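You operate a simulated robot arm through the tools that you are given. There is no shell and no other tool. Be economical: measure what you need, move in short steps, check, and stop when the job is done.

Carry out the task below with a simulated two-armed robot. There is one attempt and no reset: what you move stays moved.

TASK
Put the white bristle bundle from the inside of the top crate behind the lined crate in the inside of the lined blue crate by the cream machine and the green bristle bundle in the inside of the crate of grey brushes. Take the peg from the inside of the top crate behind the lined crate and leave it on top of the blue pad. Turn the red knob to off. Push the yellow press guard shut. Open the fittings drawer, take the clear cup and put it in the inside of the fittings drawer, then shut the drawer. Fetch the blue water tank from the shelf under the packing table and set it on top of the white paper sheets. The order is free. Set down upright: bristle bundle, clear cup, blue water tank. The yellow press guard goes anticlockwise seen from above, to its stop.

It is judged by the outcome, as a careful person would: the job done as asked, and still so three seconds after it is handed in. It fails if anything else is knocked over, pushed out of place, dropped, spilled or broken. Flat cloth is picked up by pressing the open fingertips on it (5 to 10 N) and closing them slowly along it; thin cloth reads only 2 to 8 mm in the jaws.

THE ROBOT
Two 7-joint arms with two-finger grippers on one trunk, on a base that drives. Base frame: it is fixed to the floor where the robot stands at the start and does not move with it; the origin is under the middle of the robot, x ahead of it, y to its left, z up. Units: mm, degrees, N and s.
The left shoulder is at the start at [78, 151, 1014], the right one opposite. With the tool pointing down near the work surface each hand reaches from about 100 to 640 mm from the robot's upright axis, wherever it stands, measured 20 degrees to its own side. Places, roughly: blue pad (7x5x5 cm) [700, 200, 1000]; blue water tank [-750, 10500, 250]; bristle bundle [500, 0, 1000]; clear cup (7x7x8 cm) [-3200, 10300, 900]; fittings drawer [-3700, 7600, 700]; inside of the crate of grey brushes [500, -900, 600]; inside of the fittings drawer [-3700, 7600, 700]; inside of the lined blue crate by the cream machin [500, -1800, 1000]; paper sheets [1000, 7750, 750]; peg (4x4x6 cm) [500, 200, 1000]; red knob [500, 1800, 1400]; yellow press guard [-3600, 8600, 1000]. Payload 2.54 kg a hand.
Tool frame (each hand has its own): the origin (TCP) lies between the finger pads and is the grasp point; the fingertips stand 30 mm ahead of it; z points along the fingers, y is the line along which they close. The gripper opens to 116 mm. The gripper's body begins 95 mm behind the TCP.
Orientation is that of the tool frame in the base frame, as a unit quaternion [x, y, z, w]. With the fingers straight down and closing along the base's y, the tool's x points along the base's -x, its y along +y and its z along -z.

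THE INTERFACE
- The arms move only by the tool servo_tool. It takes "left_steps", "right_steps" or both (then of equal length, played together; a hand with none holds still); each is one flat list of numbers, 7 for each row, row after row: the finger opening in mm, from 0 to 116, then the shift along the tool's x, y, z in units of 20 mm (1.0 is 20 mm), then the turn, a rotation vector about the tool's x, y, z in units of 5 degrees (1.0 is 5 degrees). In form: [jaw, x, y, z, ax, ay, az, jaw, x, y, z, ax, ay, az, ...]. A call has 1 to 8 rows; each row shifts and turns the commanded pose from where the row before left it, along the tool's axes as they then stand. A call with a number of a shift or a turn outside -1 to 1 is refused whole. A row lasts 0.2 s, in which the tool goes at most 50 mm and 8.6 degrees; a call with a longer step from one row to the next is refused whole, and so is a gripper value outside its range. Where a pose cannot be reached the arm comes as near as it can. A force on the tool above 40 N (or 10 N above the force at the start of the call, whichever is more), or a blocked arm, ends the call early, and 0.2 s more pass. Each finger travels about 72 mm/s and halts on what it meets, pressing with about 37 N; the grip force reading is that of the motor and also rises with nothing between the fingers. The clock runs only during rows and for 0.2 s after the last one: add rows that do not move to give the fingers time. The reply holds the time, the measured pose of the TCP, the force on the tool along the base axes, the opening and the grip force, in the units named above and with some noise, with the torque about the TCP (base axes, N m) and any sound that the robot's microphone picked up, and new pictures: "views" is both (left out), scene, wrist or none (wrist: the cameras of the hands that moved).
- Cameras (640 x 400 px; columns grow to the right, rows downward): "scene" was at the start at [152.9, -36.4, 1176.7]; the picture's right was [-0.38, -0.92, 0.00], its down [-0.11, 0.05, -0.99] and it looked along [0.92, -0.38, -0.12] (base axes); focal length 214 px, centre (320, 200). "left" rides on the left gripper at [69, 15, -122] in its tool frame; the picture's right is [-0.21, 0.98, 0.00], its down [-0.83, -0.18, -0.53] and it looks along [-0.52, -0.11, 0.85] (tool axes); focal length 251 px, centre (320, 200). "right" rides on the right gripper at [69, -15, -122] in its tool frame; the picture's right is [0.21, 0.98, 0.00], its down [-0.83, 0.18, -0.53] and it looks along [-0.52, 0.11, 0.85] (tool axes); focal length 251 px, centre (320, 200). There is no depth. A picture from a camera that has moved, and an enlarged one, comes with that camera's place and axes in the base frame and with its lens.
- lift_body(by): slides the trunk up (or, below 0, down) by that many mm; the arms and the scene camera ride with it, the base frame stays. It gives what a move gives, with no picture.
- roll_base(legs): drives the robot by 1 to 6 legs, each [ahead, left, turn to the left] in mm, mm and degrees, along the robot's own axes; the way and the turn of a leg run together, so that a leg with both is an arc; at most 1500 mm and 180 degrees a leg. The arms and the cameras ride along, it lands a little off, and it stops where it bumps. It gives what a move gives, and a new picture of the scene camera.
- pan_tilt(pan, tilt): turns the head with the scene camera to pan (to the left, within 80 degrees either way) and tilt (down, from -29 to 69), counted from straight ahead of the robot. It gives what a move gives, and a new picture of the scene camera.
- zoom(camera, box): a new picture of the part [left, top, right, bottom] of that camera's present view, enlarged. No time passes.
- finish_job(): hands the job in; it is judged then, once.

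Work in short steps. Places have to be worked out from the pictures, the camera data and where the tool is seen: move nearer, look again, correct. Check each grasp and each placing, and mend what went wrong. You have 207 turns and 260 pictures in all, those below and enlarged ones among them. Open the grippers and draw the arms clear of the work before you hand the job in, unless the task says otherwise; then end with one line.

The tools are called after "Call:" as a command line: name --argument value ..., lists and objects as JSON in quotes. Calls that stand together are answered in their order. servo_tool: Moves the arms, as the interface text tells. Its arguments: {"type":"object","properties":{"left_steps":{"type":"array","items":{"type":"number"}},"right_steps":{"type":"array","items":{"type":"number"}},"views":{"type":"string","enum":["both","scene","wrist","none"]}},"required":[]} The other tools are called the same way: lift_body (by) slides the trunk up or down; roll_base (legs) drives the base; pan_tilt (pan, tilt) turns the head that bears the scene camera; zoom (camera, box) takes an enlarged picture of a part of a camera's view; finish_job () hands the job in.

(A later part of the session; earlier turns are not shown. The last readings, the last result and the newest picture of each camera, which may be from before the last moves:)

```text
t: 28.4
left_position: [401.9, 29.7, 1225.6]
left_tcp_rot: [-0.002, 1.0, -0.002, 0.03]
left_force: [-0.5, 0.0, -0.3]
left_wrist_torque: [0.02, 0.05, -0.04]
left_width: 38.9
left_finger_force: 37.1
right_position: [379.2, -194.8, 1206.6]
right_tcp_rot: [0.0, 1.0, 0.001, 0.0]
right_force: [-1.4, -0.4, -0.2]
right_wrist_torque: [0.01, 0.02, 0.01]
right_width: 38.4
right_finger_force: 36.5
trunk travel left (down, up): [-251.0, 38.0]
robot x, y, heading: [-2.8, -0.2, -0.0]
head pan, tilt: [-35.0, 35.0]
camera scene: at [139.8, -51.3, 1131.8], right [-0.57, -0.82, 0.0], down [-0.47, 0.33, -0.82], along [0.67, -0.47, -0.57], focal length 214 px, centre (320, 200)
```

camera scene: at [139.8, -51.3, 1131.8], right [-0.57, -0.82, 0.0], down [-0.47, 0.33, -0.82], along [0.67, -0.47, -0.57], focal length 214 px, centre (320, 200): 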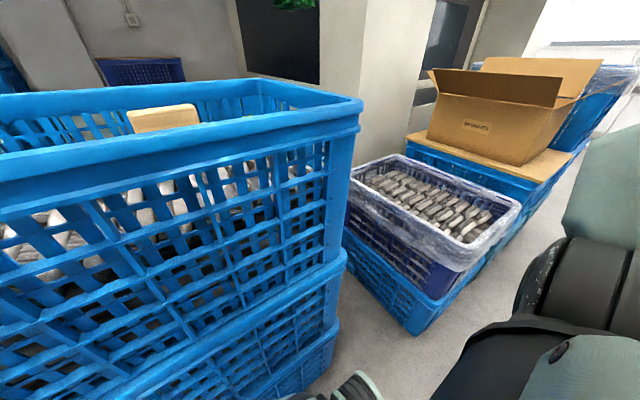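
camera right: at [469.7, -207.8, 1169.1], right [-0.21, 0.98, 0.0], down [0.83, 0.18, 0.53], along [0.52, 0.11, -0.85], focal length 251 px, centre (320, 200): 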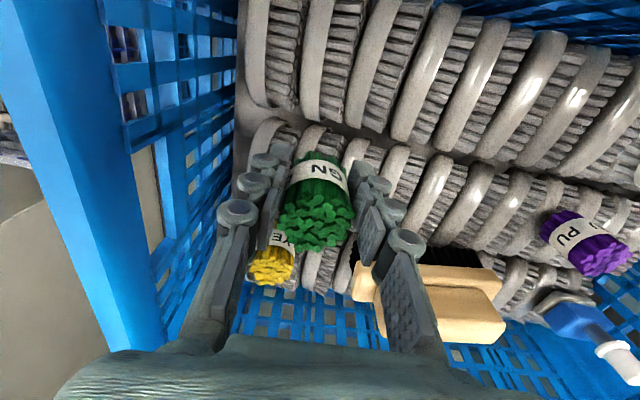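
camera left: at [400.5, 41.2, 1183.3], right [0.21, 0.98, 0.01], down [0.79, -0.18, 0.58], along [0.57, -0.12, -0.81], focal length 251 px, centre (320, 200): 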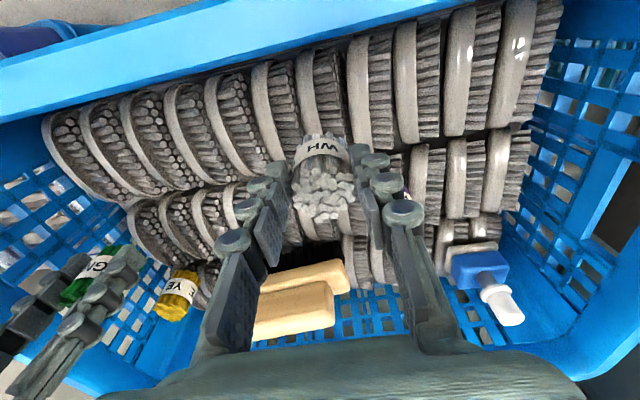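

I back off 150 mm, then turn right to view the aisle.

Call:
pan_tilt --pan 0 --tilt 30

Call:
roll_base --legs '[[-150, 0, 0], [0, 0, -80]]'

```text
t: 29.4
left_position: [403.6, 27.7, 1226.0]
left_tcp_rot: [-0.002, 1.0, -0.003, 0.03]
left_force: [-0.1, 0.1, -1.3]
left_wrist_torque: [-0.03, 0.01, -0.02]
left_width: 39.0
left_finger_force: 36.8
right_position: [379.0, -194.2, 1206.7]
right_tcp_rot: [0.001, 1.0, 0.0, 0.0]
right_force: [0.8, -0.5, -0.7]
right_wrist_torque: [0.02, 0.03, -0.01]
right_width: 38.4
right_finger_force: 36.4
trunk travel left (down, up): [-251.0, 38.0]
robot x, y, heading: [3.4, 3.7, -0.3]
head pan, tilt: [0.0, 30.0]
camera scene: at [158.1, -0.8, 1139.6], right [0.0, -1.0, 0.0], down [-0.5, 0.0, -0.87], along [0.87, 0.0, -0.5], focal length 214 px, centre (320, 200)
```

scene: 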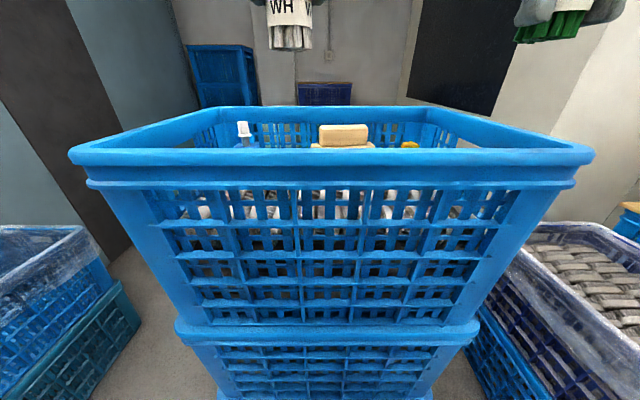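

```text
t: 34.3
left_position: [-41.2, -388.5, 1224.4]
left_tcp_rot: [0.631, 0.775, -0.02, 0.022]
left_force: [-0.1, 0.1, 0.0]
left_wrist_torque: [0.01, 0.04, 0.03]
left_width: 39.4
left_finger_force: 37.1
right_position: [-263.5, -409.7, 1206.2]
right_tcp_rot: [0.632, 0.775, 0.001, 0.0]
right_force: [-1.0, -0.5, -0.2]
right_wrist_torque: [0.0, -0.01, 0.0]
right_width: 38.5
right_finger_force: 37.2
trunk travel left (down, up): [-251.0, 38.0]
robot x, y, heading: [-150.0, 0.2, -78.3]
head pan, tilt: [0.0, 30.0]
camera scene: at [-117.7, -155.8, 1139.7], right [-0.98, -0.2, 0.0], down [-0.1, 0.49, -0.87], along [0.18, -0.85, -0.5], focal length 214 px, centre (320, 200)
```

scene: 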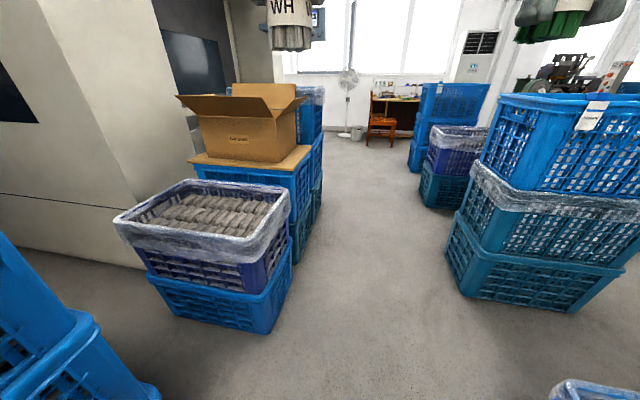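

The aisle is wide. I turn back, retreat a bit, slide right along the aisle to the grey-brush crate.

Call:
roll_base --legs '[[0, 0, 78.3], [-100, 0, 0], [0, -840, 0]]'

```text
t: 46.9
left_position: [166.2, -798.8, 1226.0]
left_tcp_rot: [-0.004, 1.0, -0.003, 0.03]
left_force: [-0.1, 0.0, -0.2]
left_wrist_torque: [0.03, -0.02, 0.0]
left_width: 39.3
left_finger_force: 36.8
right_position: [142.5, -1021.1, 1206.0]
right_tcp_rot: [-0.004, 1.0, 0.001, 0.0]
right_force: [0.1, -0.1, -0.4]
right_wrist_torque: [-0.01, 0.04, 0.01]
right_width: 38.4
right_finger_force: 37.4
trunk travel left (down, up): [-251.0, 38.0]
robot x, y, heading: [-238.0, -828.6, 0.5]
head pan, tilt: [0.0, 30.0]
camera scene: at [-79.5, -829.4, 1139.7], right [0.01, -1.0, 0.0], down [-0.5, 0.0, -0.87], along [0.87, 0.01, -0.5], focal length 214 px, centre (320, 200)
```

scene: 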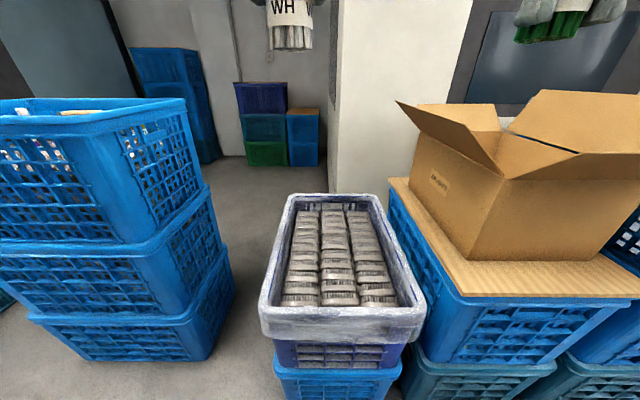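

I move closer in front of the grey-brush crate and lower the trunk, then look with the right wrist camera.

Call:
roll_base --legs '[[110, 80, -0.5]]'

Call:
lift_body --by -200

Call:
servo_tool --right_steps '[10, -1, 0.3, 0, 0, 0, 0, 10, -1, 0.3, 0, 0, 0, 0, 10, -1, 0.3, 0, 0, 0, 0, 10, -1, 0.3, 0, 0, 0, 0, 10, -1, 0.3, 0.5, 0, 0, 0, 10, -1, 0.3, 0.5, 0, 0, 0]' --views "both"

```text
t: 48.3
left_position: [273.2, -723.1, 1224.5]
left_tcp_rot: [-0.001, 1.0, -0.002, 0.03]
left_force: [0.7, 0.7, 0.3]
left_wrist_torque: [-0.04, 0.06, -0.06]
left_width: 38.8
left_finger_force: 36.8
right_position: [248.4, -946.4, 1206.2]
right_tcp_rot: [0.0, 1.0, 0.0, 0.001]
right_force: [0.5, 0.5, -1.2]
right_wrist_torque: [-0.01, 0.06, -0.02]
right_width: 38.1
right_finger_force: 37.1
trunk travel left (down, up): [-251.0, 38.0]
robot x, y, heading: [-127.2, -749.1, 0.5]
head pan, tilt: [0.0, 30.0]
camera scene: at [28.5, -751.6, 1139.6], right [0.0, -1.0, 0.0], down [-0.5, 0.0, -0.87], along [0.87, 0.0, -0.5], focal length 214 px, centre (320, 200)
```

scene: 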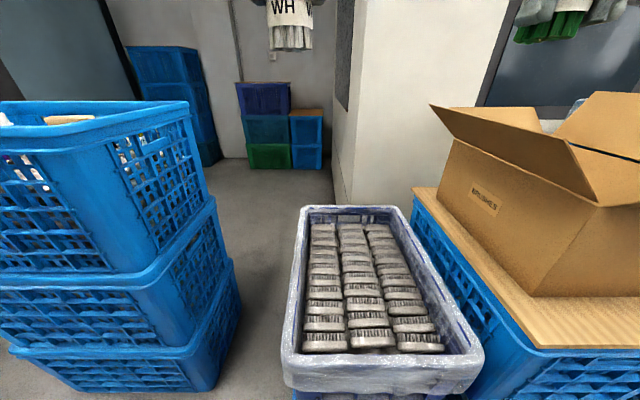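

```text
t: 50.4
left_position: [272.8, -723.6, 1024.4]
left_tcp_rot: [-0.002, 1.0, -0.002, 0.03]
left_force: [0.6, 0.2, -0.3]
left_wrist_torque: [-0.02, -0.02, 0.01]
left_width: 39.1
left_finger_force: 37.0
right_position: [248.7, -946.1, 1006.3]
right_tcp_rot: [0.0, 1.0, 0.0, 0.0]
right_force: [-0.6, -0.6, -0.7]
right_wrist_torque: [-0.03, 0.02, 0.03]
right_width: 38.2
right_finger_force: 36.7
trunk travel left (down, up): [-51.0, 238.0]
robot x, y, heading: [-127.7, -751.8, 0.2]
head pan, tilt: [0.0, 30.0]
```

```text
t: 51.8
left_position: [272.3, -723.9, 1025.7]
left_tcp_rot: [-0.003, 1.0, -0.001, 0.029]
left_force: [-0.6, 0.1, -0.2]
left_wrist_torque: [-0.02, -0.03, 0.01]
left_width: 39.2
left_finger_force: 36.1
right_position: [367.8, -909.3, 984.8]
right_tcp_rot: [0.0, 1.0, 0.0, -0.001]
right_force: [-0.3, 0.3, -0.4]
right_wrist_torque: [-0.01, -0.04, -0.04]
right_width: 38.4
right_finger_force: 36.7
trunk travel left (down, up): [-51.0, 238.0]
robot x, y, heading: [-132.5, -751.2, 0.1]
head pan, tilt: [0.0, 30.0]
camera scene: at [28.2, -751.9, 939.6], right [0.0, -1.0, 0.0], down [-0.5, 0.0, -0.87], along [0.87, 0.0, -0.5], focal length 214 px, centre (320, 200)
camera right: at [299.4, -924.3, 1108.0], right [-0.21, 0.98, 0.0], down [0.83, 0.18, 0.53], along [0.52, 0.11, -0.85], focal length 251 px, centre (320, 200)
```

scene: 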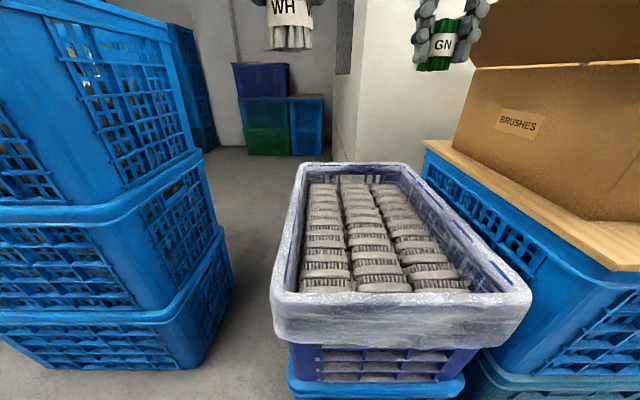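
right: 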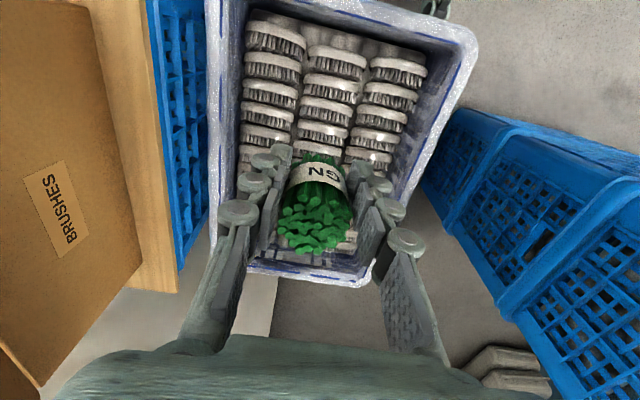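

Crate rim ≈ z 560–600, brushes near rim height. I lower the right hand over the middle column, x≈400.

Call:
servo_tool --right_steps '[10, -0.25, 0, 1, 0, 0, 0, 10, -0.25, 0, 1, 0, 0, 0, 10, -0.25, 0, 1, 0, 0, 0, 10, -0.25, 0, 1, 0, 0, 0, 10, -0.25, 0, 1, 0, 0, 0, 10, -0.25, 0, 1, 0, 0, 0, 10, -0.25, 0, 1, 0, 0, 0, 10, -0.25, 0, 1, 0, 0, 0]' --views "none"

Call:
servo_tool --right_steps '[10, 0, 0, 1, 0, 0, 0, 10, 0, 0, 1, 0, 0, 0, 10, 0, 0, 1, 0, 0, 0, 10, 0, 0, 1, 0, 0, 0]' --views "both"

```text
t: 53.6
left_position: [274.0, -722.7, 1024.5]
left_tcp_rot: [-0.002, 1.0, -0.001, 0.03]
left_force: [0.6, -0.1, -0.1]
left_wrist_torque: [0.0, -0.03, 0.0]
left_width: 39.0
left_finger_force: 37.3
right_position: [409.2, -911.1, 825.4]
right_tcp_rot: [0.0, 1.0, 0.0, 0.0]
right_force: [-0.2, 0.4, -0.9]
right_wrist_torque: [-0.02, -0.01, -0.01]
right_width: 38.3
right_finger_force: 37.5
trunk travel left (down, up): [-51.0, 238.0]
robot x, y, heading: [-127.0, -748.1, -0.0]
head pan, tilt: [0.0, 30.0]
```

```text
t: 54.6
left_position: [272.4, -722.2, 1024.5]
left_tcp_rot: [-0.002, 1.0, -0.001, 0.03]
left_force: [-0.3, 0.2, 0.1]
left_wrist_torque: [0.0, -0.01, 0.01]
left_width: 39.0
left_finger_force: 37.4
right_position: [409.2, -909.1, 745.3]
right_tcp_rot: [0.0, 1.0, 0.0, 0.0]
right_force: [-0.4, -0.1, -0.2]
right_wrist_torque: [-0.02, 0.01, 0.03]
right_width: 38.2
right_finger_force: 37.0
trunk travel left (down, up): [-51.0, 238.0]
robot x, y, heading: [-130.3, -751.4, 0.1]
head pan, tilt: [0.0, 30.0]
camera scene: at [28.1, -751.9, 939.7], right [0.0, -1.0, 0.0], down [-0.5, 0.0, -0.87], along [0.87, 0.0, -0.5], focal length 214 px, centre (320, 200)
camera right: at [340.1, -925.1, 869.1], right [-0.21, 0.98, 0.0], down [0.83, 0.18, 0.53], along [0.52, 0.12, -0.85], focal length 251 px, centre (320, 200)
```

scene: 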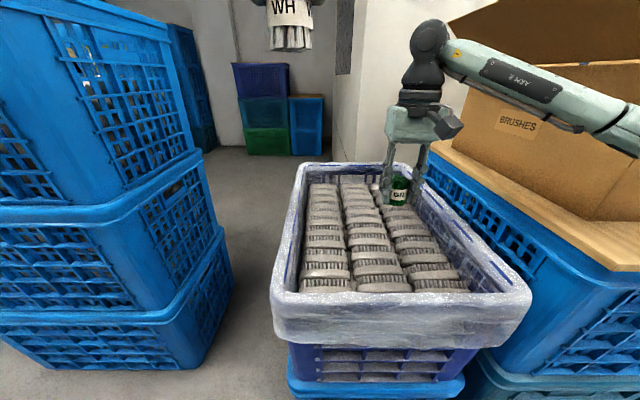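
right: 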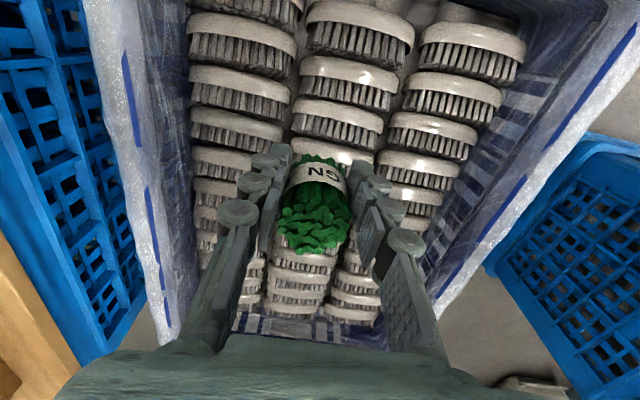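

Call:
servo_tool --right_steps '[10, 0, 0, 1, 0, 0, 0, 10, 0, 0, 1, 0, 0, 0, 10, 0, 0, 1, 0, 0, 0, 10, 0, 0, 1, 0, 0, 0, 10, 0, 0, 0.7, 0, 0, 0]' --views "wrist"

Call:
zoom --camera "scene" --box '[330, 130, 480, 260]'

```text
t: 55.8
left_position: [272.5, -723.0, 1024.3]
left_tcp_rot: [-0.001, 1.0, -0.002, 0.029]
left_force: [0.1, 0.4, -0.3]
left_wrist_torque: [0.02, -0.03, -0.01]
left_width: 38.8
left_finger_force: 36.9
right_position: [408.7, -908.6, 654.2]
right_tcp_rot: [0.0, 1.0, 0.0, 0.0]
right_force: [0.1, -0.2, -1.4]
right_wrist_torque: [0.02, 0.0, 0.02]
right_width: 38.3
right_finger_force: 36.9
trunk travel left (down, up): [-51.0, 238.0]
robot x, y, heading: [-130.6, -747.7, 0.1]
head pan, tilt: [0.0, 30.0]
camera right: at [340.5, -924.6, 776.8], right [-0.21, 0.98, 0.0], down [0.83, 0.18, 0.53], along [0.52, 0.12, -0.85], focal length 251 px, centre (320, 200)
```

right: 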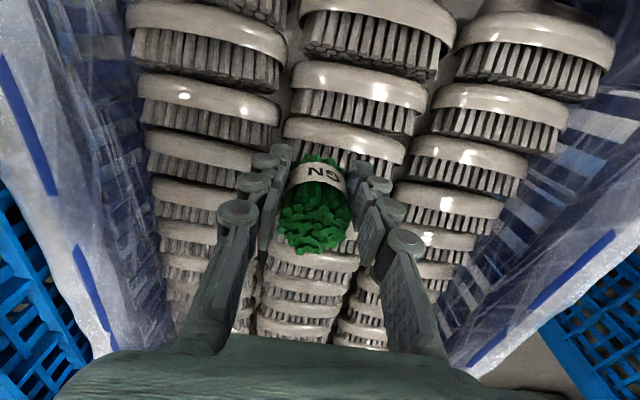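

```text
3.08 times, centred on (405, 195) of scene
camera zoom: at [28.1, -751.9, 939.7], right [0.0, -1.0, 0.0], down [-0.5, 0.0, -0.87], along [0.87, 0.0, -0.5], focal length 660 px, centre (58, 215)
```

zoom: 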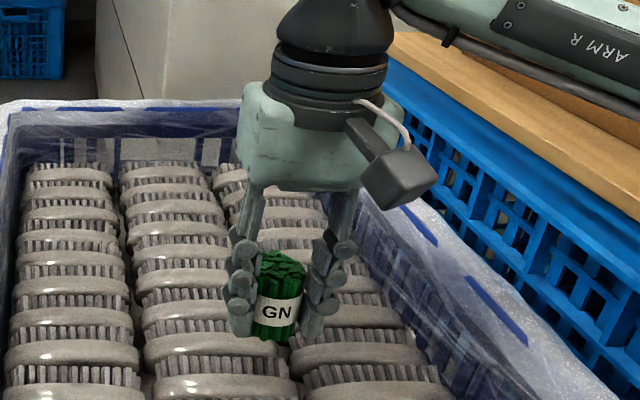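

The middle column's centre lies ~16 mm further left; I shift and lower gradually watching force.

Call:
servo_tool --right_steps '[10, 0, 0.8, 0, 0, 0, 0, 10, 0, 0, 0.6, 0, 0, 0, 10, 0, 0, 0.4, 0, 0, 0, 10, 0, 0, 0.3, 0, 0, 0, 10, 0, 0, 0.2, 0, 0, 0, 10, 0, 0, 0.2, 0, 0, 0]' --views "wrist"

Call:
zoom --camera "scene" --box '[330, 130, 480, 260]'

```text
t: 57.2
left_position: [269.3, -722.1, 1026.7]
left_tcp_rot: [0.0, 0.999, -0.003, 0.032]
left_force: [0.4, -0.8, 0.2]
left_wrist_torque: [-0.01, 0.03, -0.01]
left_width: 38.9
left_finger_force: 37.1
right_position: [409.2, -892.8, 625.1]
right_tcp_rot: [0.001, 1.0, 0.0, 0.006]
right_force: [1.1, 0.2, 19.1]
right_wrist_torque: [0.01, -0.61, -0.01]
right_width: 38.3
right_finger_force: 37.7
trunk travel left (down, up): [-51.0, 238.0]
robot x, y, heading: [-126.9, -752.9, -0.1]
head pan, tilt: [0.0, 30.0]
camera right: at [338.8, -908.5, 746.6], right [-0.21, 0.98, 0.0], down [0.82, 0.18, 0.54], along [0.53, 0.11, -0.84], focal length 251 px, centre (320, 200)
```

right: 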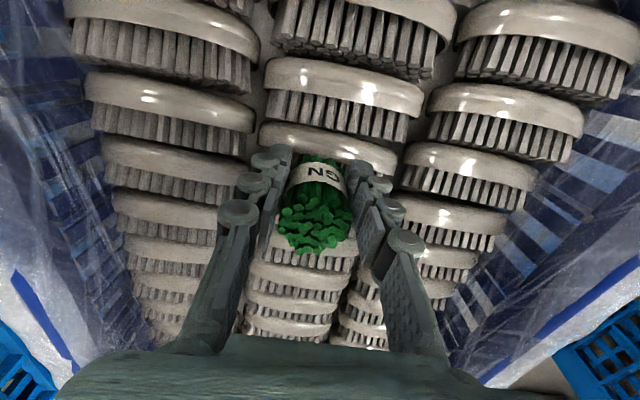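

```text
3.08 times, centred on (405, 195) of scene
camera zoom: at [25.9, -750.6, 941.1], right [0.0, -1.0, 0.0], down [-0.5, 0.0, -0.87], along [0.87, 0.0, -0.5], focal length 660 px, centre (58, 215)
```

zoom: 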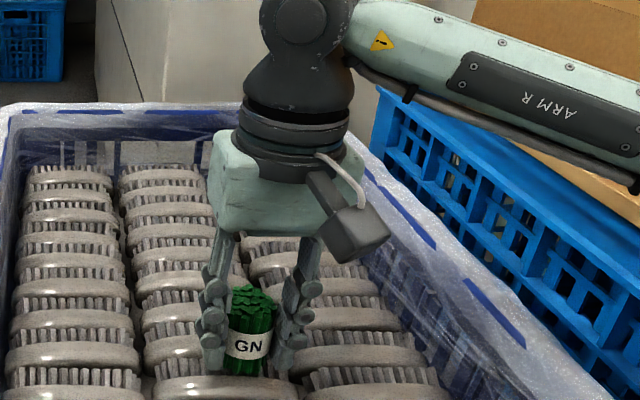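

Contact. I zoom to see how the bundle's base sits before releasing.

Call:
zoom --camera "right" --box '[230, 100, 420, 270]'

Call:
zoom --camera "scene" --box '[370, 200, 430, 260]'

```text
2.35 times, centred on (325, 185) of right
camera zoom: at [338.8, -908.5, 746.6], right [-0.21, 0.98, 0.0], down [0.82, 0.18, 0.54], along [0.53, 0.11, -0.84], focal length 592 px, centre (308, 235)
```

zoom: 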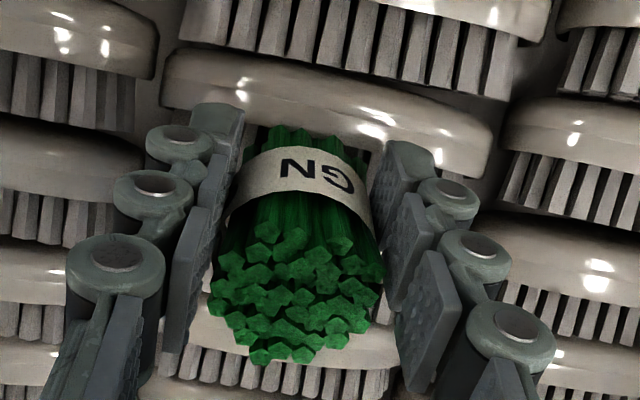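

```text
6.67 times, centred on (400, 230) of scene
camera zoom: at [25.9, -750.6, 941.1], right [0.0, -1.0, 0.0], down [-0.5, 0.0, -0.87], along [0.87, 0.0, -0.5], focal length 1430 px, centre (-213, 0)
```

zoom: 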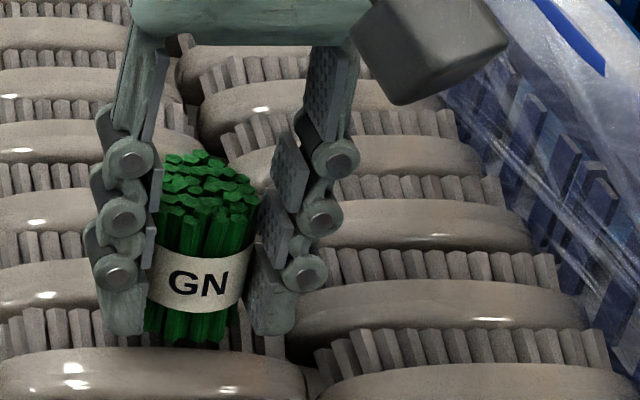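

The base straddles a brush back edge; the bristle patch centre is ~25 mm further ahead. I lift, shift ahead and lower again.

Call:
servo_tool --right_steps '[10, 0, 0, -0.6, 0, 0, 0, 10, -0.7, 0, 0, 0, 0, 0, 10, -0.6, 0, 0, 0, 0, 0, 10, 0, 0, 0.2, 0, 0, 0, 10, 0, 0, 0.15, 0, 0, 0]' --views "wrist"

```text
t: 58.4
left_position: [272.5, -721.2, 1026.3]
left_tcp_rot: [-0.002, 1.0, -0.002, 0.03]
left_force: [-0.2, 0.6, -1.2]
left_wrist_torque: [0.03, 0.05, 0.04]
left_width: 38.7
left_finger_force: 37.1
right_position: [434.8, -890.5, 624.9]
right_tcp_rot: [-0.002, 1.0, 0.001, 0.003]
right_force: [0.8, 1.9, 6.0]
right_wrist_torque: [0.11, -0.17, 0.06]
right_width: 38.2
right_finger_force: 36.8
trunk travel left (down, up): [-51.0, 238.0]
robot x, y, heading: [-131.2, -749.6, 0.0]
head pan, tilt: [0.0, 30.0]
camera right: at [365.5, -905.9, 747.4], right [-0.22, 0.98, 0.0], down [0.82, 0.18, 0.54], along [0.53, 0.12, -0.84], focal length 251 px, centre (320, 200)
```

right: 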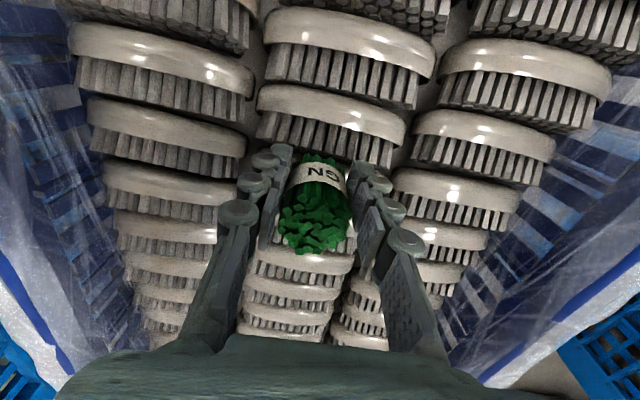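

Contact at the same height, so the surface is level; the bundle stands on it. I open slowly and rise.

Call:
servo_tool --right_steps '[34, 0, 0, 0, 0, 0, 0, 40, 0, 0, 0, 0, 0, 0, 44, 0, 0, 0, 0, 0, 0, 54, 0, 0, 0, 0, 0, 0, 64, 0, 0, 0, 0, 0, 0, 64, 0, 0, -0.6, 0, 0, 0, 64, 0, 0, -1, 0, 0, 0, 64, 0, 0, -1, 0, 0, 0]' --views "wrist"

Call:
zoom --camera "scene" --box '[330, 130, 480, 260]'

```text
t: 60.2
left_position: [272.4, -722.5, 1023.7]
left_tcp_rot: [-0.002, 1.0, -0.003, 0.03]
left_force: [0.6, 0.5, -0.1]
left_wrist_torque: [-0.02, 0.01, 0.01]
left_width: 39.0
left_finger_force: 36.6
right_position: [435.0, -895.0, 676.1]
right_tcp_rot: [0.0, 1.0, -0.001, 0.0]
right_force: [-0.2, -0.5, -0.5]
right_wrist_torque: [-0.02, -0.02, 0.05]
right_width: 64.4
right_finger_force: 0.0
trunk travel left (down, up): [-51.0, 238.0]
robot x, y, heading: [-126.8, -748.3, 0.1]
head pan, tilt: [0.0, 30.0]
camera right: at [366.6, -908.8, 799.3], right [-0.21, 0.98, 0.0], down [0.83, 0.18, 0.53], along [0.52, 0.11, -0.85], focal length 251 px, centre (320, 200)
```

right: 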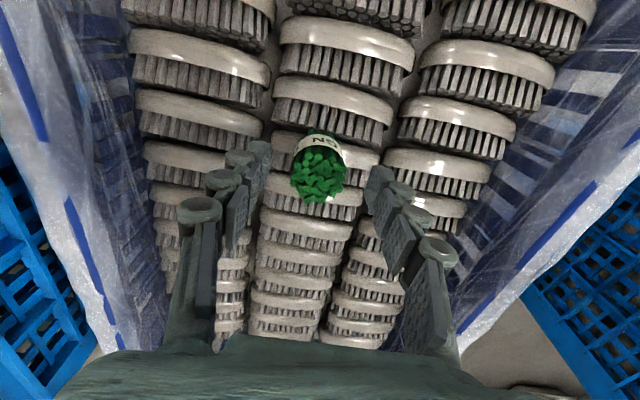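

```text
3.08 times, centred on (405, 195) of scene
camera zoom: at [28.0, -751.9, 939.6], right [0.0, -1.0, 0.0], down [-0.5, 0.0, -0.87], along [0.87, 0.0, -0.5], focal length 660 px, centre (58, 215)
```

zoom: 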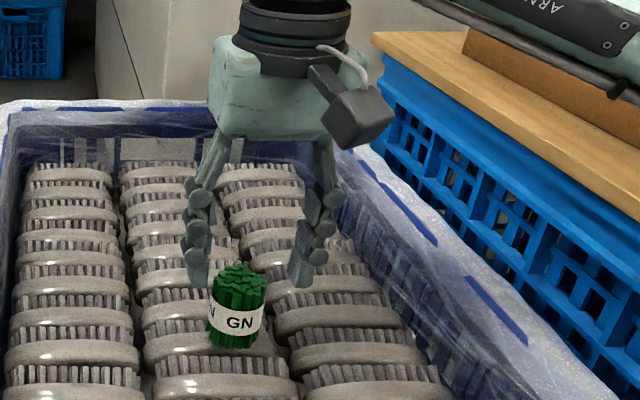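

Green stands upright. I raise the right arm and retract, then raise the trunk.

Call:
servo_tool --right_steps '[64, 0, 0, -1, 0, 0, 0, 64, 0, 0, -1, 0, 0, 0, 64, 0, 0, -1, 0, 0, 0, 64, 0, 0, -1, 0, 0, 0, 64, 0, 0, -1, 0, 0, 0, 64, 0, 0, -1, 0, 0, 0, 64, 0, 0, -1, 0, 0, 0, 64, 0, 0, -1, 0, 0, 0]' --views "none"

Call:
servo_tool --right_steps '[64, 1, 0, -1, 0, 0, 0, 64, 1, 0, -1, 0, 0, 0, 64, 1, 0, -1, 0, 0, 0, 64, 1, 0, -1, 0, 0, 0, 64, 1, 0, -1, 0, 0, 0, 64, 1, 0, -1, 0, 0, 0, 64, 1, 0, -1, 0, 0, 0, 64, 1, 0, -1, 0, 0, 0]' --views "none"

Call:
lift_body --by 220

Call:
roll_base --legs '[[-150, 0, 0], [0, -900, 0]]'

```text
t: 62.0
left_position: [272.8, -722.2, 1024.7]
left_tcp_rot: [-0.001, 1.0, -0.002, 0.03]
left_force: [0.6, 0.4, -0.4]
left_wrist_torque: [0.0, 0.04, -0.01]
left_width: 38.7
left_finger_force: 36.8
right_position: [436.6, -892.4, 835.8]
right_tcp_rot: [0.0, 1.0, 0.0, -0.001]
right_force: [-0.1, -0.6, -0.5]
right_wrist_torque: [-0.01, -0.01, 0.0]
right_width: 64.1
right_finger_force: 0.1
trunk travel left (down, up): [-51.0, 238.0]
robot x, y, heading: [-130.3, -750.6, 0.4]
head pan, tilt: [0.0, 30.0]
```

```text
t: 63.8
left_position: [272.4, -722.6, 1024.8]
left_tcp_rot: [-0.001, 1.0, -0.002, 0.03]
left_force: [0.9, 0.0, -1.1]
left_wrist_torque: [0.0, 0.03, -0.02]
left_width: 38.5
left_finger_force: 37.2
right_position: [274.9, -894.4, 996.7]
right_tcp_rot: [0.0, 1.0, 0.0, 0.0]
right_force: [0.3, -0.1, -0.4]
right_wrist_torque: [0.0, -0.01, -0.01]
right_width: 63.9
right_finger_force: 0.1
trunk travel left (down, up): [-51.0, 238.0]
robot x, y, heading: [-131.1, -749.1, -0.0]
head pan, tilt: [0.0, 30.0]
```

```text
t: 66.2
left_position: [272.6, -722.8, 1244.9]
left_tcp_rot: [-0.002, 1.0, -0.002, 0.03]
left_force: [0.2, 0.9, -0.9]
left_wrist_torque: [-0.02, 0.01, 0.01]
left_width: 38.3
left_finger_force: 36.6
right_position: [275.3, -894.6, 1216.8]
right_tcp_rot: [0.0, 1.0, 0.0, 0.001]
right_force: [0.1, -0.4, 0.0]
right_wrist_torque: [0.04, 0.01, 0.0]
right_width: 64.1
right_finger_force: 0.1
trunk travel left (down, up): [-271.0, 18.0]
robot x, y, heading: [-131.4, -750.1, 0.2]
head pan, tilt: [0.0, 30.0]
```

```text
t: 76.1
left_position: [124.2, -1615.3, 1244.5]
left_tcp_rot: [-0.003, 1.0, -0.002, 0.03]
left_force: [-0.2, -0.1, -0.2]
left_wrist_torque: [-0.02, 0.03, 0.0]
left_width: 38.4
left_finger_force: 36.9
right_position: [126.6, -1786.6, 1217.1]
right_tcp_rot: [-0.003, 1.0, 0.0, 0.0]
right_force: [0.0, -0.3, 0.2]
right_wrist_torque: [-0.02, -0.04, 0.0]
right_width: 64.1
right_finger_force: 0.1
trunk travel left (down, up): [-271.0, 18.0]
robot x, y, heading: [-280.6, -1649.8, 0.1]
head pan, tilt: [0.0, 30.0]
camera scene: at [-120.4, -1645.9, 1159.7], right [0.01, -1.0, 0.0], down [-0.5, 0.0, -0.87], along [0.87, 0.0, -0.5], focal length 214 px, centre (320, 200)
```

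scene: 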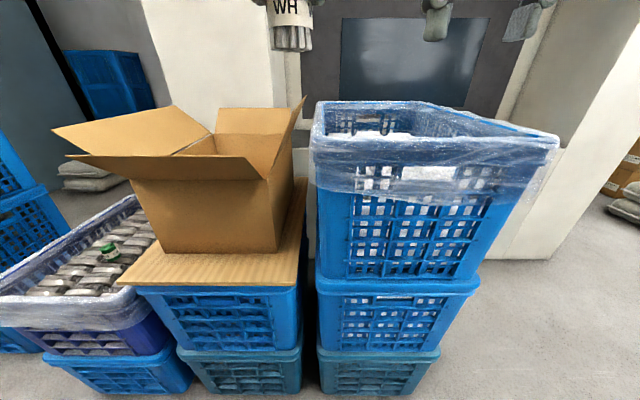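

I roll to stand before the lined blue crate and look inside it with head tilt.

Call:
roll_base --legs '[[0, -230, 0], [140, 0, 0]]'

Call:
lift_body --by 18

Call:
servo_tool --left_steps '[10, -0.5, 0, -0.5, 0, 0, 0, 10, -0.5, 0, -0.5, 0, 0, 0]' --views "both"

```text
t: 79.8
left_position: [263.0, -1837.1, 1244.7]
left_tcp_rot: [-0.006, 1.0, -0.002, 0.03]
left_force: [-0.2, 0.4, -1.3]
left_wrist_torque: [-0.04, 0.05, 0.02]
left_width: 38.0
left_finger_force: 37.0
right_position: [266.7, -2007.2, 1216.3]
right_tcp_rot: [-0.006, 1.0, 0.0, 0.001]
right_force: [0.9, 0.1, -0.9]
right_wrist_torque: [0.0, 0.04, 0.01]
right_width: 64.0
right_finger_force: 0.1
trunk travel left (down, up): [-271.0, 18.0]
robot x, y, heading: [-141.5, -1865.2, 0.7]
head pan, tilt: [0.0, 30.0]
camera scene: at [18.5, -1867.7, 1159.5], right [0.01, -1.0, 0.0], down [-0.5, -0.01, -0.87], along [0.87, 0.01, -0.5], focal length 214 px, centre (320, 200)
```

scene: 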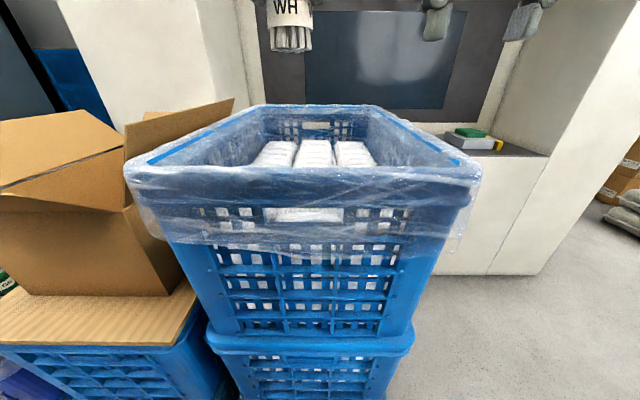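

```text
t: 80.5
left_position: [262.2, -1836.4, 1262.4]
left_tcp_rot: [-0.006, 1.0, -0.002, 0.029]
left_force: [0.0, -0.2, -0.5]
left_wrist_torque: [0.0, 0.02, -0.04]
left_width: 38.3
left_finger_force: 37.3
right_position: [265.5, -2006.8, 1233.6]
right_tcp_rot: [-0.005, 1.0, 0.0, -0.001]
right_force: [1.0, 0.6, -0.2]
right_wrist_torque: [-0.03, 0.01, -0.01]
right_width: 64.0
right_finger_force: 0.1
trunk travel left (down, up): [-289.0, 0.0]
robot x, y, heading: [-138.4, -1866.5, 0.7]
head pan, tilt: [0.0, 30.0]
```

```text
t: 81.0
left_position: [280.4, -1836.1, 1284.0]
left_tcp_rot: [-0.006, 1.0, -0.001, 0.03]
left_force: [-0.3, 1.0, -1.5]
left_wrist_torque: [0.02, 0.02, -0.03]
left_width: 38.1
left_finger_force: 37.0
right_position: [265.1, -2007.4, 1235.7]
right_tcp_rot: [-0.006, 1.0, -0.001, 0.0]
right_force: [0.2, 0.5, -0.5]
right_wrist_torque: [0.01, 0.0, 0.04]
right_width: 64.1
right_finger_force: 0.1
trunk travel left (down, up): [-289.0, 0.0]
robot x, y, heading: [-143.3, -1869.9, 0.9]
head pan, tilt: [0.0, 30.0]
camera scene: at [17.7, -1867.8, 1177.7], right [0.01, -1.0, 0.0], down [-0.5, -0.01, -0.87], along [0.87, 0.01, -0.5], focal length 214 px, centre (320, 200)
camera left: at [204.9, -1821.8, 1401.2], right [0.2, 0.98, 0.01], down [0.79, -0.17, 0.58], along [0.57, -0.11, -0.81], focal length 251 px, centre (320, 200)
```

scene: 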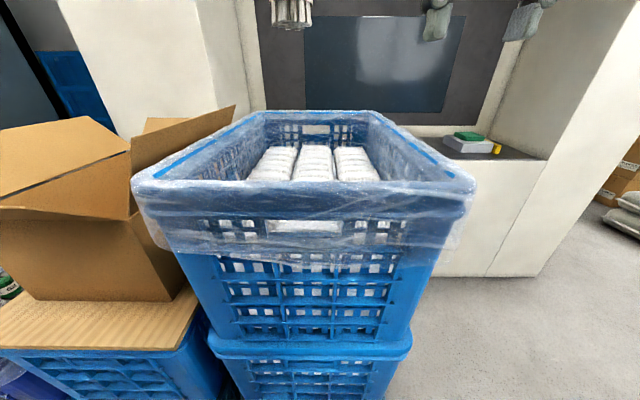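
left: 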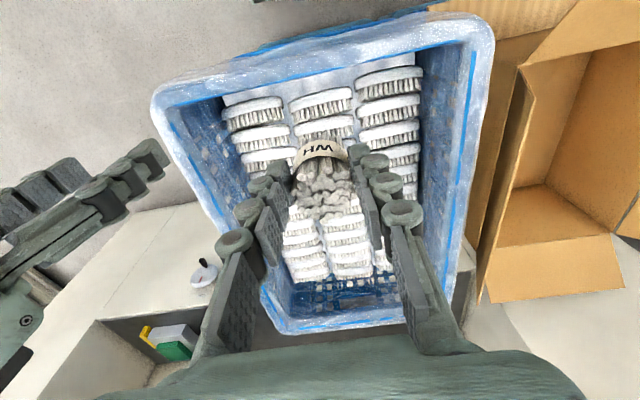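

Brushes inside at about z 960, rim ≈1058. I move the white bundle over the middle column around x 430 and lower partway.

Call:
servo_tool --left_steps '[10, -0.95, 0, 0, 0, 0, 0, 10, -0.95, 0, 0, 0, 0, 0, 10, -0.95, 0, 0.5, 0, 0, 0, 10, -0.95, 0, 0.8, 0, 0, 0, 10, -0.95, 0, 1, 0, 0, 0, 10, -0.95, 0, 1, 0, 0, 0, 10, -0.95, 0, 1, 0, 0, 0, 10, -0.95, 0, 1, 0, 0, 0]' --views "none"

Call:
servo_tool --left_steps '[10, 0, 0, 1, 0, 0, 0, 10, 0, 0, 1, 0, 0, 0, 10, 0, 0, 1, 0, 0, 0]' --views "both"

```text
t: 82.8
left_position: [441.2, -1836.0, 1189.0]
left_tcp_rot: [-0.006, 1.0, -0.001, 0.03]
left_force: [-0.1, -0.9, -0.7]
left_wrist_torque: [-0.04, 0.01, 0.05]
left_width: 38.5
left_finger_force: 37.2
right_position: [266.0, -2007.4, 1235.2]
right_tcp_rot: [-0.005, 1.0, 0.0, 0.0]
right_force: [0.1, 0.2, 0.0]
right_wrist_torque: [0.0, 0.01, 0.03]
right_width: 63.9
right_finger_force: 0.1
trunk travel left (down, up): [-289.0, 0.0]
robot x, y, heading: [-140.2, -1869.0, 0.7]
head pan, tilt: [0.0, 30.0]
```

```text
t: 83.7
left_position: [442.1, -1834.4, 1127.8]
left_tcp_rot: [-0.007, 1.0, -0.002, 0.029]
left_force: [0.3, 0.5, -1.0]
left_wrist_torque: [0.01, 0.0, 0.01]
left_width: 38.4
left_finger_force: 36.6
right_position: [265.4, -2006.7, 1234.7]
right_tcp_rot: [-0.006, 1.0, 0.0, 0.0]
right_force: [0.2, -0.3, 0.0]
right_wrist_torque: [-0.01, -0.05, 0.0]
right_width: 64.1
right_finger_force: 0.0
trunk travel left (down, up): [-289.0, 0.0]
robot x, y, heading: [-141.5, -1870.2, 0.7]
head pan, tilt: [0.0, 30.0]
camera scene: at [18.2, -1867.5, 1177.6], right [0.01, -1.0, 0.0], down [-0.5, -0.01, -0.87], along [0.87, 0.01, -0.5], focal length 214 px, centre (320, 200)
camera left: at [366.1, -1819.6, 1245.1], right [0.2, 0.98, 0.01], down [0.79, -0.17, 0.58], along [0.57, -0.11, -0.81], focal length 251 px, centre (320, 200)
```

scene: 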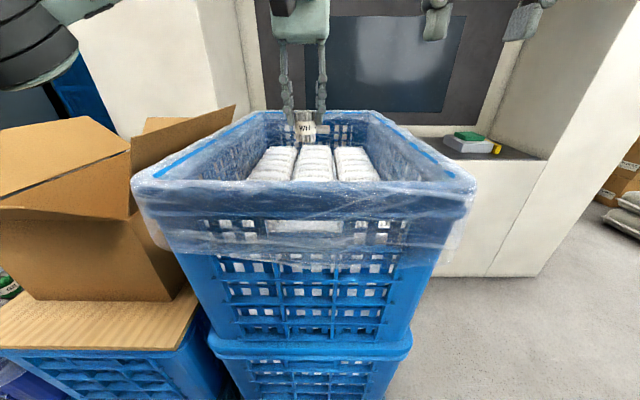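
left: 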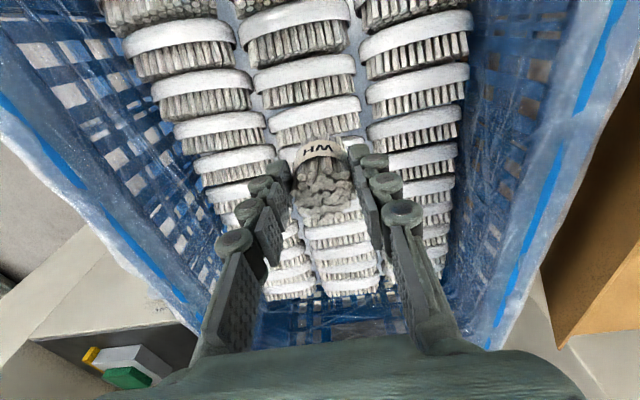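

Call:
zoom --camera "scene" --box '[260, 90, 360, 190]'

Call:
servo_tool --left_steps '[10, 0, 0, 1, 0, 0, 0, 10, 0, 0, 1, 0, 0, 0, 10, 0, 0, 1, 0, 0, 0, 10, 0, 0, 0.7, 0, 0, 0]' --views "wrist"

```text
4.00 times, centred on (310, 140) of scene
camera zoom: at [18.2, -1867.5, 1177.6], right [0.01, -1.0, 0.0], down [-0.5, -0.01, -0.87], along [0.87, 0.01, -0.5], focal length 858 px, centre (360, 440)
```

zoom: 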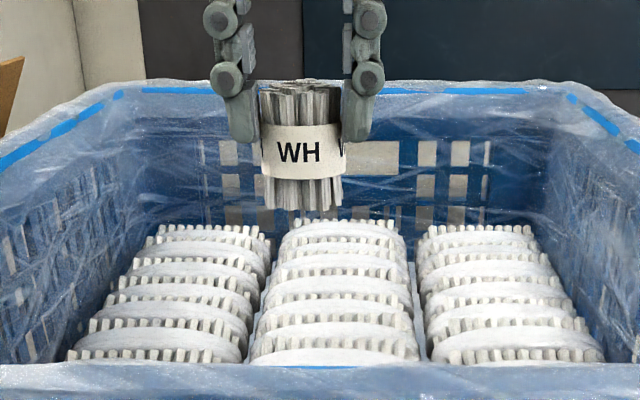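

```text
t: 84.7
left_position: [446.6, -1835.5, 1053.4]
left_tcp_rot: [-0.006, 0.999, -0.003, 0.031]
left_force: [0.2, 0.5, -0.8]
left_wrist_torque: [0.0, -0.01, -0.01]
left_width: 38.2
left_finger_force: 37.0
right_position: [264.9, -2007.8, 1233.8]
right_tcp_rot: [-0.005, 1.0, 0.0, -0.001]
right_force: [0.8, -0.1, 0.9]
right_wrist_torque: [0.0, -0.02, -0.02]
right_width: 64.1
right_finger_force: 0.0
trunk travel left (down, up): [-289.0, 0.0]
robot x, y, heading: [-136.1, -1872.1, 0.6]
head pan, tilt: [0.0, 30.0]
camera left: at [371.0, -1821.1, 1169.5], right [0.2, 0.98, 0.01], down [0.79, -0.17, 0.58], along [0.57, -0.11, -0.81], focal length 251 px, centre (320, 200)
```

left: 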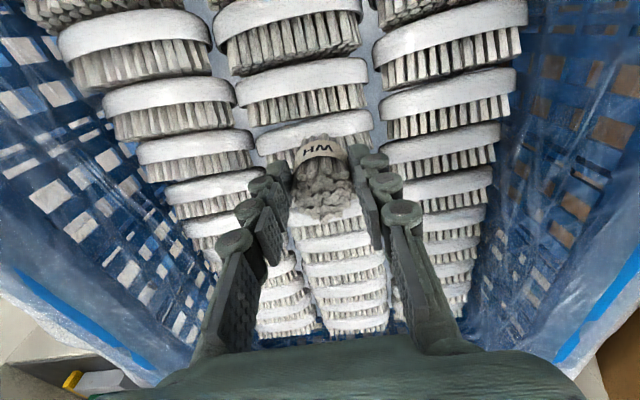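

I shift ahead ~24 mm onto the bristle patch and lower carefully.

Call:
servo_tool --left_steps '[10, -0.6, 0, 0.2, 0, 0, 0, 10, -0.6, 0, 0.5, 0, -0.3, 0, 10, 0, 0, 0.5, 0, 0, 0, 10, 0, 0, 0.3, 0, 0, 0, 10, 0, 0, 0.2, 0, 0, 0, 10, 0, 0, 0.15, 0, 0, 0]' --views "wrist"

Call:
zoom --camera "scene" --box '[260, 90, 360, 190]'

```text
t: 86.0
left_position: [472.2, -1835.5, 1021.9]
left_tcp_rot: [-0.006, 0.999, -0.003, 0.046]
left_force: [2.9, 0.2, 29.0]
left_wrist_torque: [0.08, -0.31, -0.03]
left_width: 38.4
left_finger_force: 36.2
right_position: [263.0, -2008.4, 1235.5]
right_tcp_rot: [-0.005, 1.0, 0.0, 0.002]
right_force: [0.1, -1.1, -0.8]
right_wrist_torque: [0.01, -0.04, 0.0]
right_width: 64.1
right_finger_force: 0.1
trunk travel left (down, up): [-289.0, 0.0]
robot x, y, heading: [-142.7, -1869.8, 0.3]
head pan, tilt: [0.0, 30.0]
camera left: at [392.1, -1820.8, 1136.1], right [0.2, 0.98, 0.01], down [0.77, -0.17, 0.61], along [0.6, -0.11, -0.79], focal length 251 px, centre (320, 200)
```

left: 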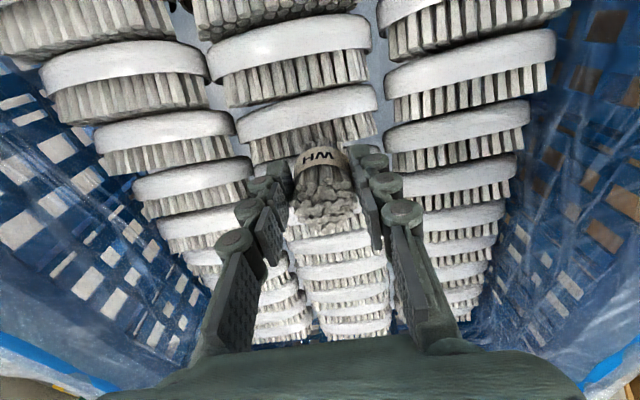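

```text
4.00 times, centred on (310, 140) of scene
camera zoom: at [15.3, -1867.8, 1178.3], right [0.01, -1.0, 0.0], down [-0.5, -0.01, -0.87], along [0.87, 0.01, -0.5], focal length 858 px, centre (360, 440)
```

zoom: 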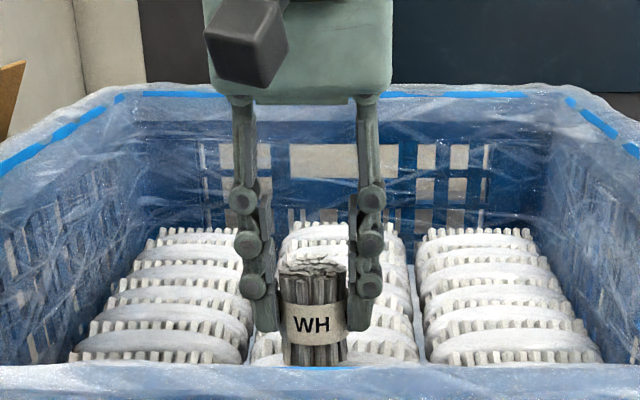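

Firm, centred contact. I ease off 2 mm, open slowly, rise.

Call:
servo_tool --left_steps '[10, 0, 0, -0.1, 0, 0, 0, 36, 0, 0, 0, 0, 0, 0, 40, 0, 0, 0, 0, 0, 0, 46, 0, 0, 0, 0, 0, 0, 56, 0, 0, 0, 0, 0, 0, 64, 0, 0, -0.3, 0, 0, 0, 64, 0, 0, -1, 0, 0, 0, 64, 0, 0, -1, 0, 0, 0]' --views "wrist"

Call:
zoom --camera "scene" --box '[260, 90, 360, 190]'

```text
t: 87.8
left_position: [469.9, -1836.3, 1067.4]
left_tcp_rot: [-0.005, 0.999, -0.001, 0.044]
left_force: [0.7, -0.1, -0.7]
left_wrist_torque: [-0.04, 0.04, 0.02]
left_width: 64.1
left_finger_force: 0.0
right_position: [265.8, -2008.0, 1234.6]
right_tcp_rot: [-0.005, 1.0, 0.0, 0.0]
right_force: [-0.4, -0.8, -0.3]
right_wrist_torque: [-0.01, -0.02, -0.02]
right_width: 63.9
right_finger_force: 0.0
trunk travel left (down, up): [-289.0, 0.0]
robot x, y, heading: [-138.2, -1867.1, 0.5]
head pan, tilt: [0.0, 30.0]
camera left: at [390.0, -1821.3, 1181.5], right [0.2, 0.98, 0.01], down [0.78, -0.17, 0.6], along [0.59, -0.11, -0.8], focal length 251 px, centre (320, 200)
```

left: 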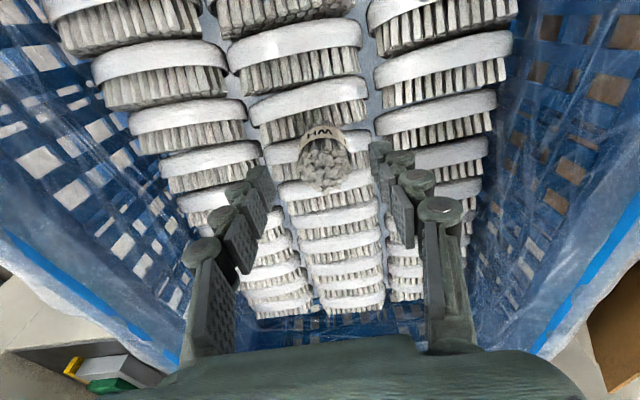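

```text
4.00 times, centred on (310, 140) of scene
camera zoom: at [17.6, -1867.8, 1177.7], right [0.01, -1.0, 0.0], down [-0.5, -0.01, -0.87], along [0.87, 0.01, -0.5], focal length 858 px, centre (360, 440)
```

zoom: 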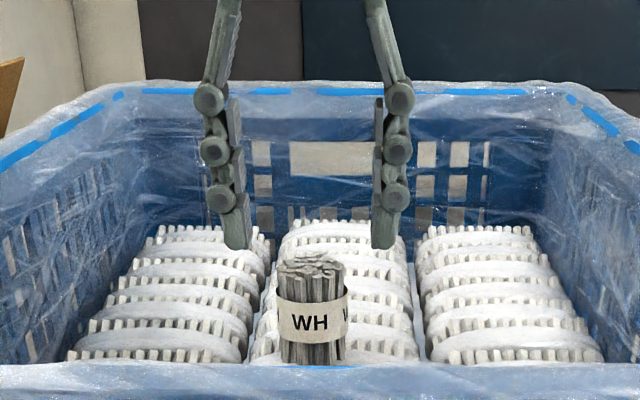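

White stands upright. I raise the left hand, level it, and retract.

Call:
servo_tool --left_steps '[64, 0, 0, -1, 0, 0, 0, 64, 0, 0, -1, 0, 0, 0, 64, 0, 0, -1, 0, 0, 0, 64, 0, 0, -1, 0, 0, 0, 64, 0, 0, -1, 0, 0, 0, 64, 0, 0, -1, 0, 0, 0, 64, 0, 0, -1, 0, 0, 0, 64, 0, 0, -1, 0, 0, 0]' --views "none"

Call:
servo_tool --left_steps '[64, 1, 0, 0, 0, 1, 0, 64, 1, 0, 0, 0, 0, 0, 64, 1, 0, 0, 0, 0, 0, 64, 1, 0, 0, 0, 0, 0, 64, 1, 0, 0, 0, 0, 0, 64, 1, 0, 0, 0, 0, 0, 64, 1, 0, 0, 0, 0, 0, 64, 1, 0, 0, 0, 0, 0]' --views "none"

Call:
roll_base --legs '[[-200, 0, 0], [0, 1480, 0], [0, 1480, 0]]'

```text
t: 89.7
left_position: [456.3, -1832.1, 1225.2]
left_tcp_rot: [-0.006, 0.999, -0.002, 0.043]
left_force: [0.8, 0.2, -0.8]
left_wrist_torque: [-0.02, -0.03, -0.01]
left_width: 64.2
left_finger_force: 0.1
right_position: [264.4, -2007.4, 1235.6]
right_tcp_rot: [-0.005, 1.0, -0.001, 0.0]
right_force: [-0.4, -0.4, 0.4]
right_wrist_torque: [-0.05, -0.03, 0.02]
right_width: 64.2
right_finger_force: 0.0
trunk travel left (down, up): [-289.0, 0.0]
robot x, y, heading: [-141.6, -1863.6, 0.6]
head pan, tilt: [0.0, 30.0]
```

```text
t: 91.5
left_position: [295.5, -1837.8, 1225.8]
left_tcp_rot: [-0.005, 1.0, -0.002, -0.001]
left_force: [0.4, -0.3, 0.8]
left_wrist_torque: [-0.04, 0.0, 0.01]
left_width: 64.2
left_finger_force: 0.0
right_position: [264.4, -2007.5, 1234.9]
right_tcp_rot: [-0.005, 1.0, -0.001, 0.001]
right_force: [-0.1, 0.4, 0.4]
right_wrist_torque: [0.02, -0.02, -0.01]
right_width: 63.9
right_finger_force: 0.1
trunk travel left (down, up): [-289.0, 0.0]
robot x, y, heading: [-144.8, -1866.1, 0.6]
head pan, tilt: [0.0, 30.0]
```

```text
t: 120.8
left_position: [-16.7, 1108.9, 1224.1]
left_tcp_rot: [-0.021, 1.0, -0.003, 0.001]
left_force: [-0.4, -0.3, 0.6]
left_wrist_torque: [0.0, 0.02, 0.0]
left_width: 64.0
left_finger_force: 0.0
right_position: [-42.7, 938.4, 1234.9]
right_tcp_rot: [-0.021, 1.0, 0.001, 0.001]
right_force: [-0.5, -0.3, -1.0]
right_wrist_torque: [0.0, -0.02, -0.03]
right_width: 64.2
right_finger_force: 0.1
trunk travel left (down, up): [-289.0, 0.0]
robot x, y, heading: [-452.7, 1063.6, 2.2]
head pan, tilt: [0.0, 30.0]
camera scene: at [-293.7, 1069.9, 1177.7], right [0.04, -1.0, 0.0], down [-0.5, -0.02, -0.87], along [0.87, 0.04, -0.5], focal length 214 px, centre (320, 200)
```

scene: 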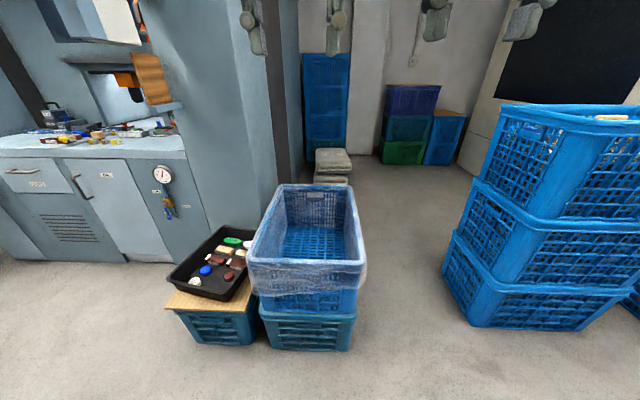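

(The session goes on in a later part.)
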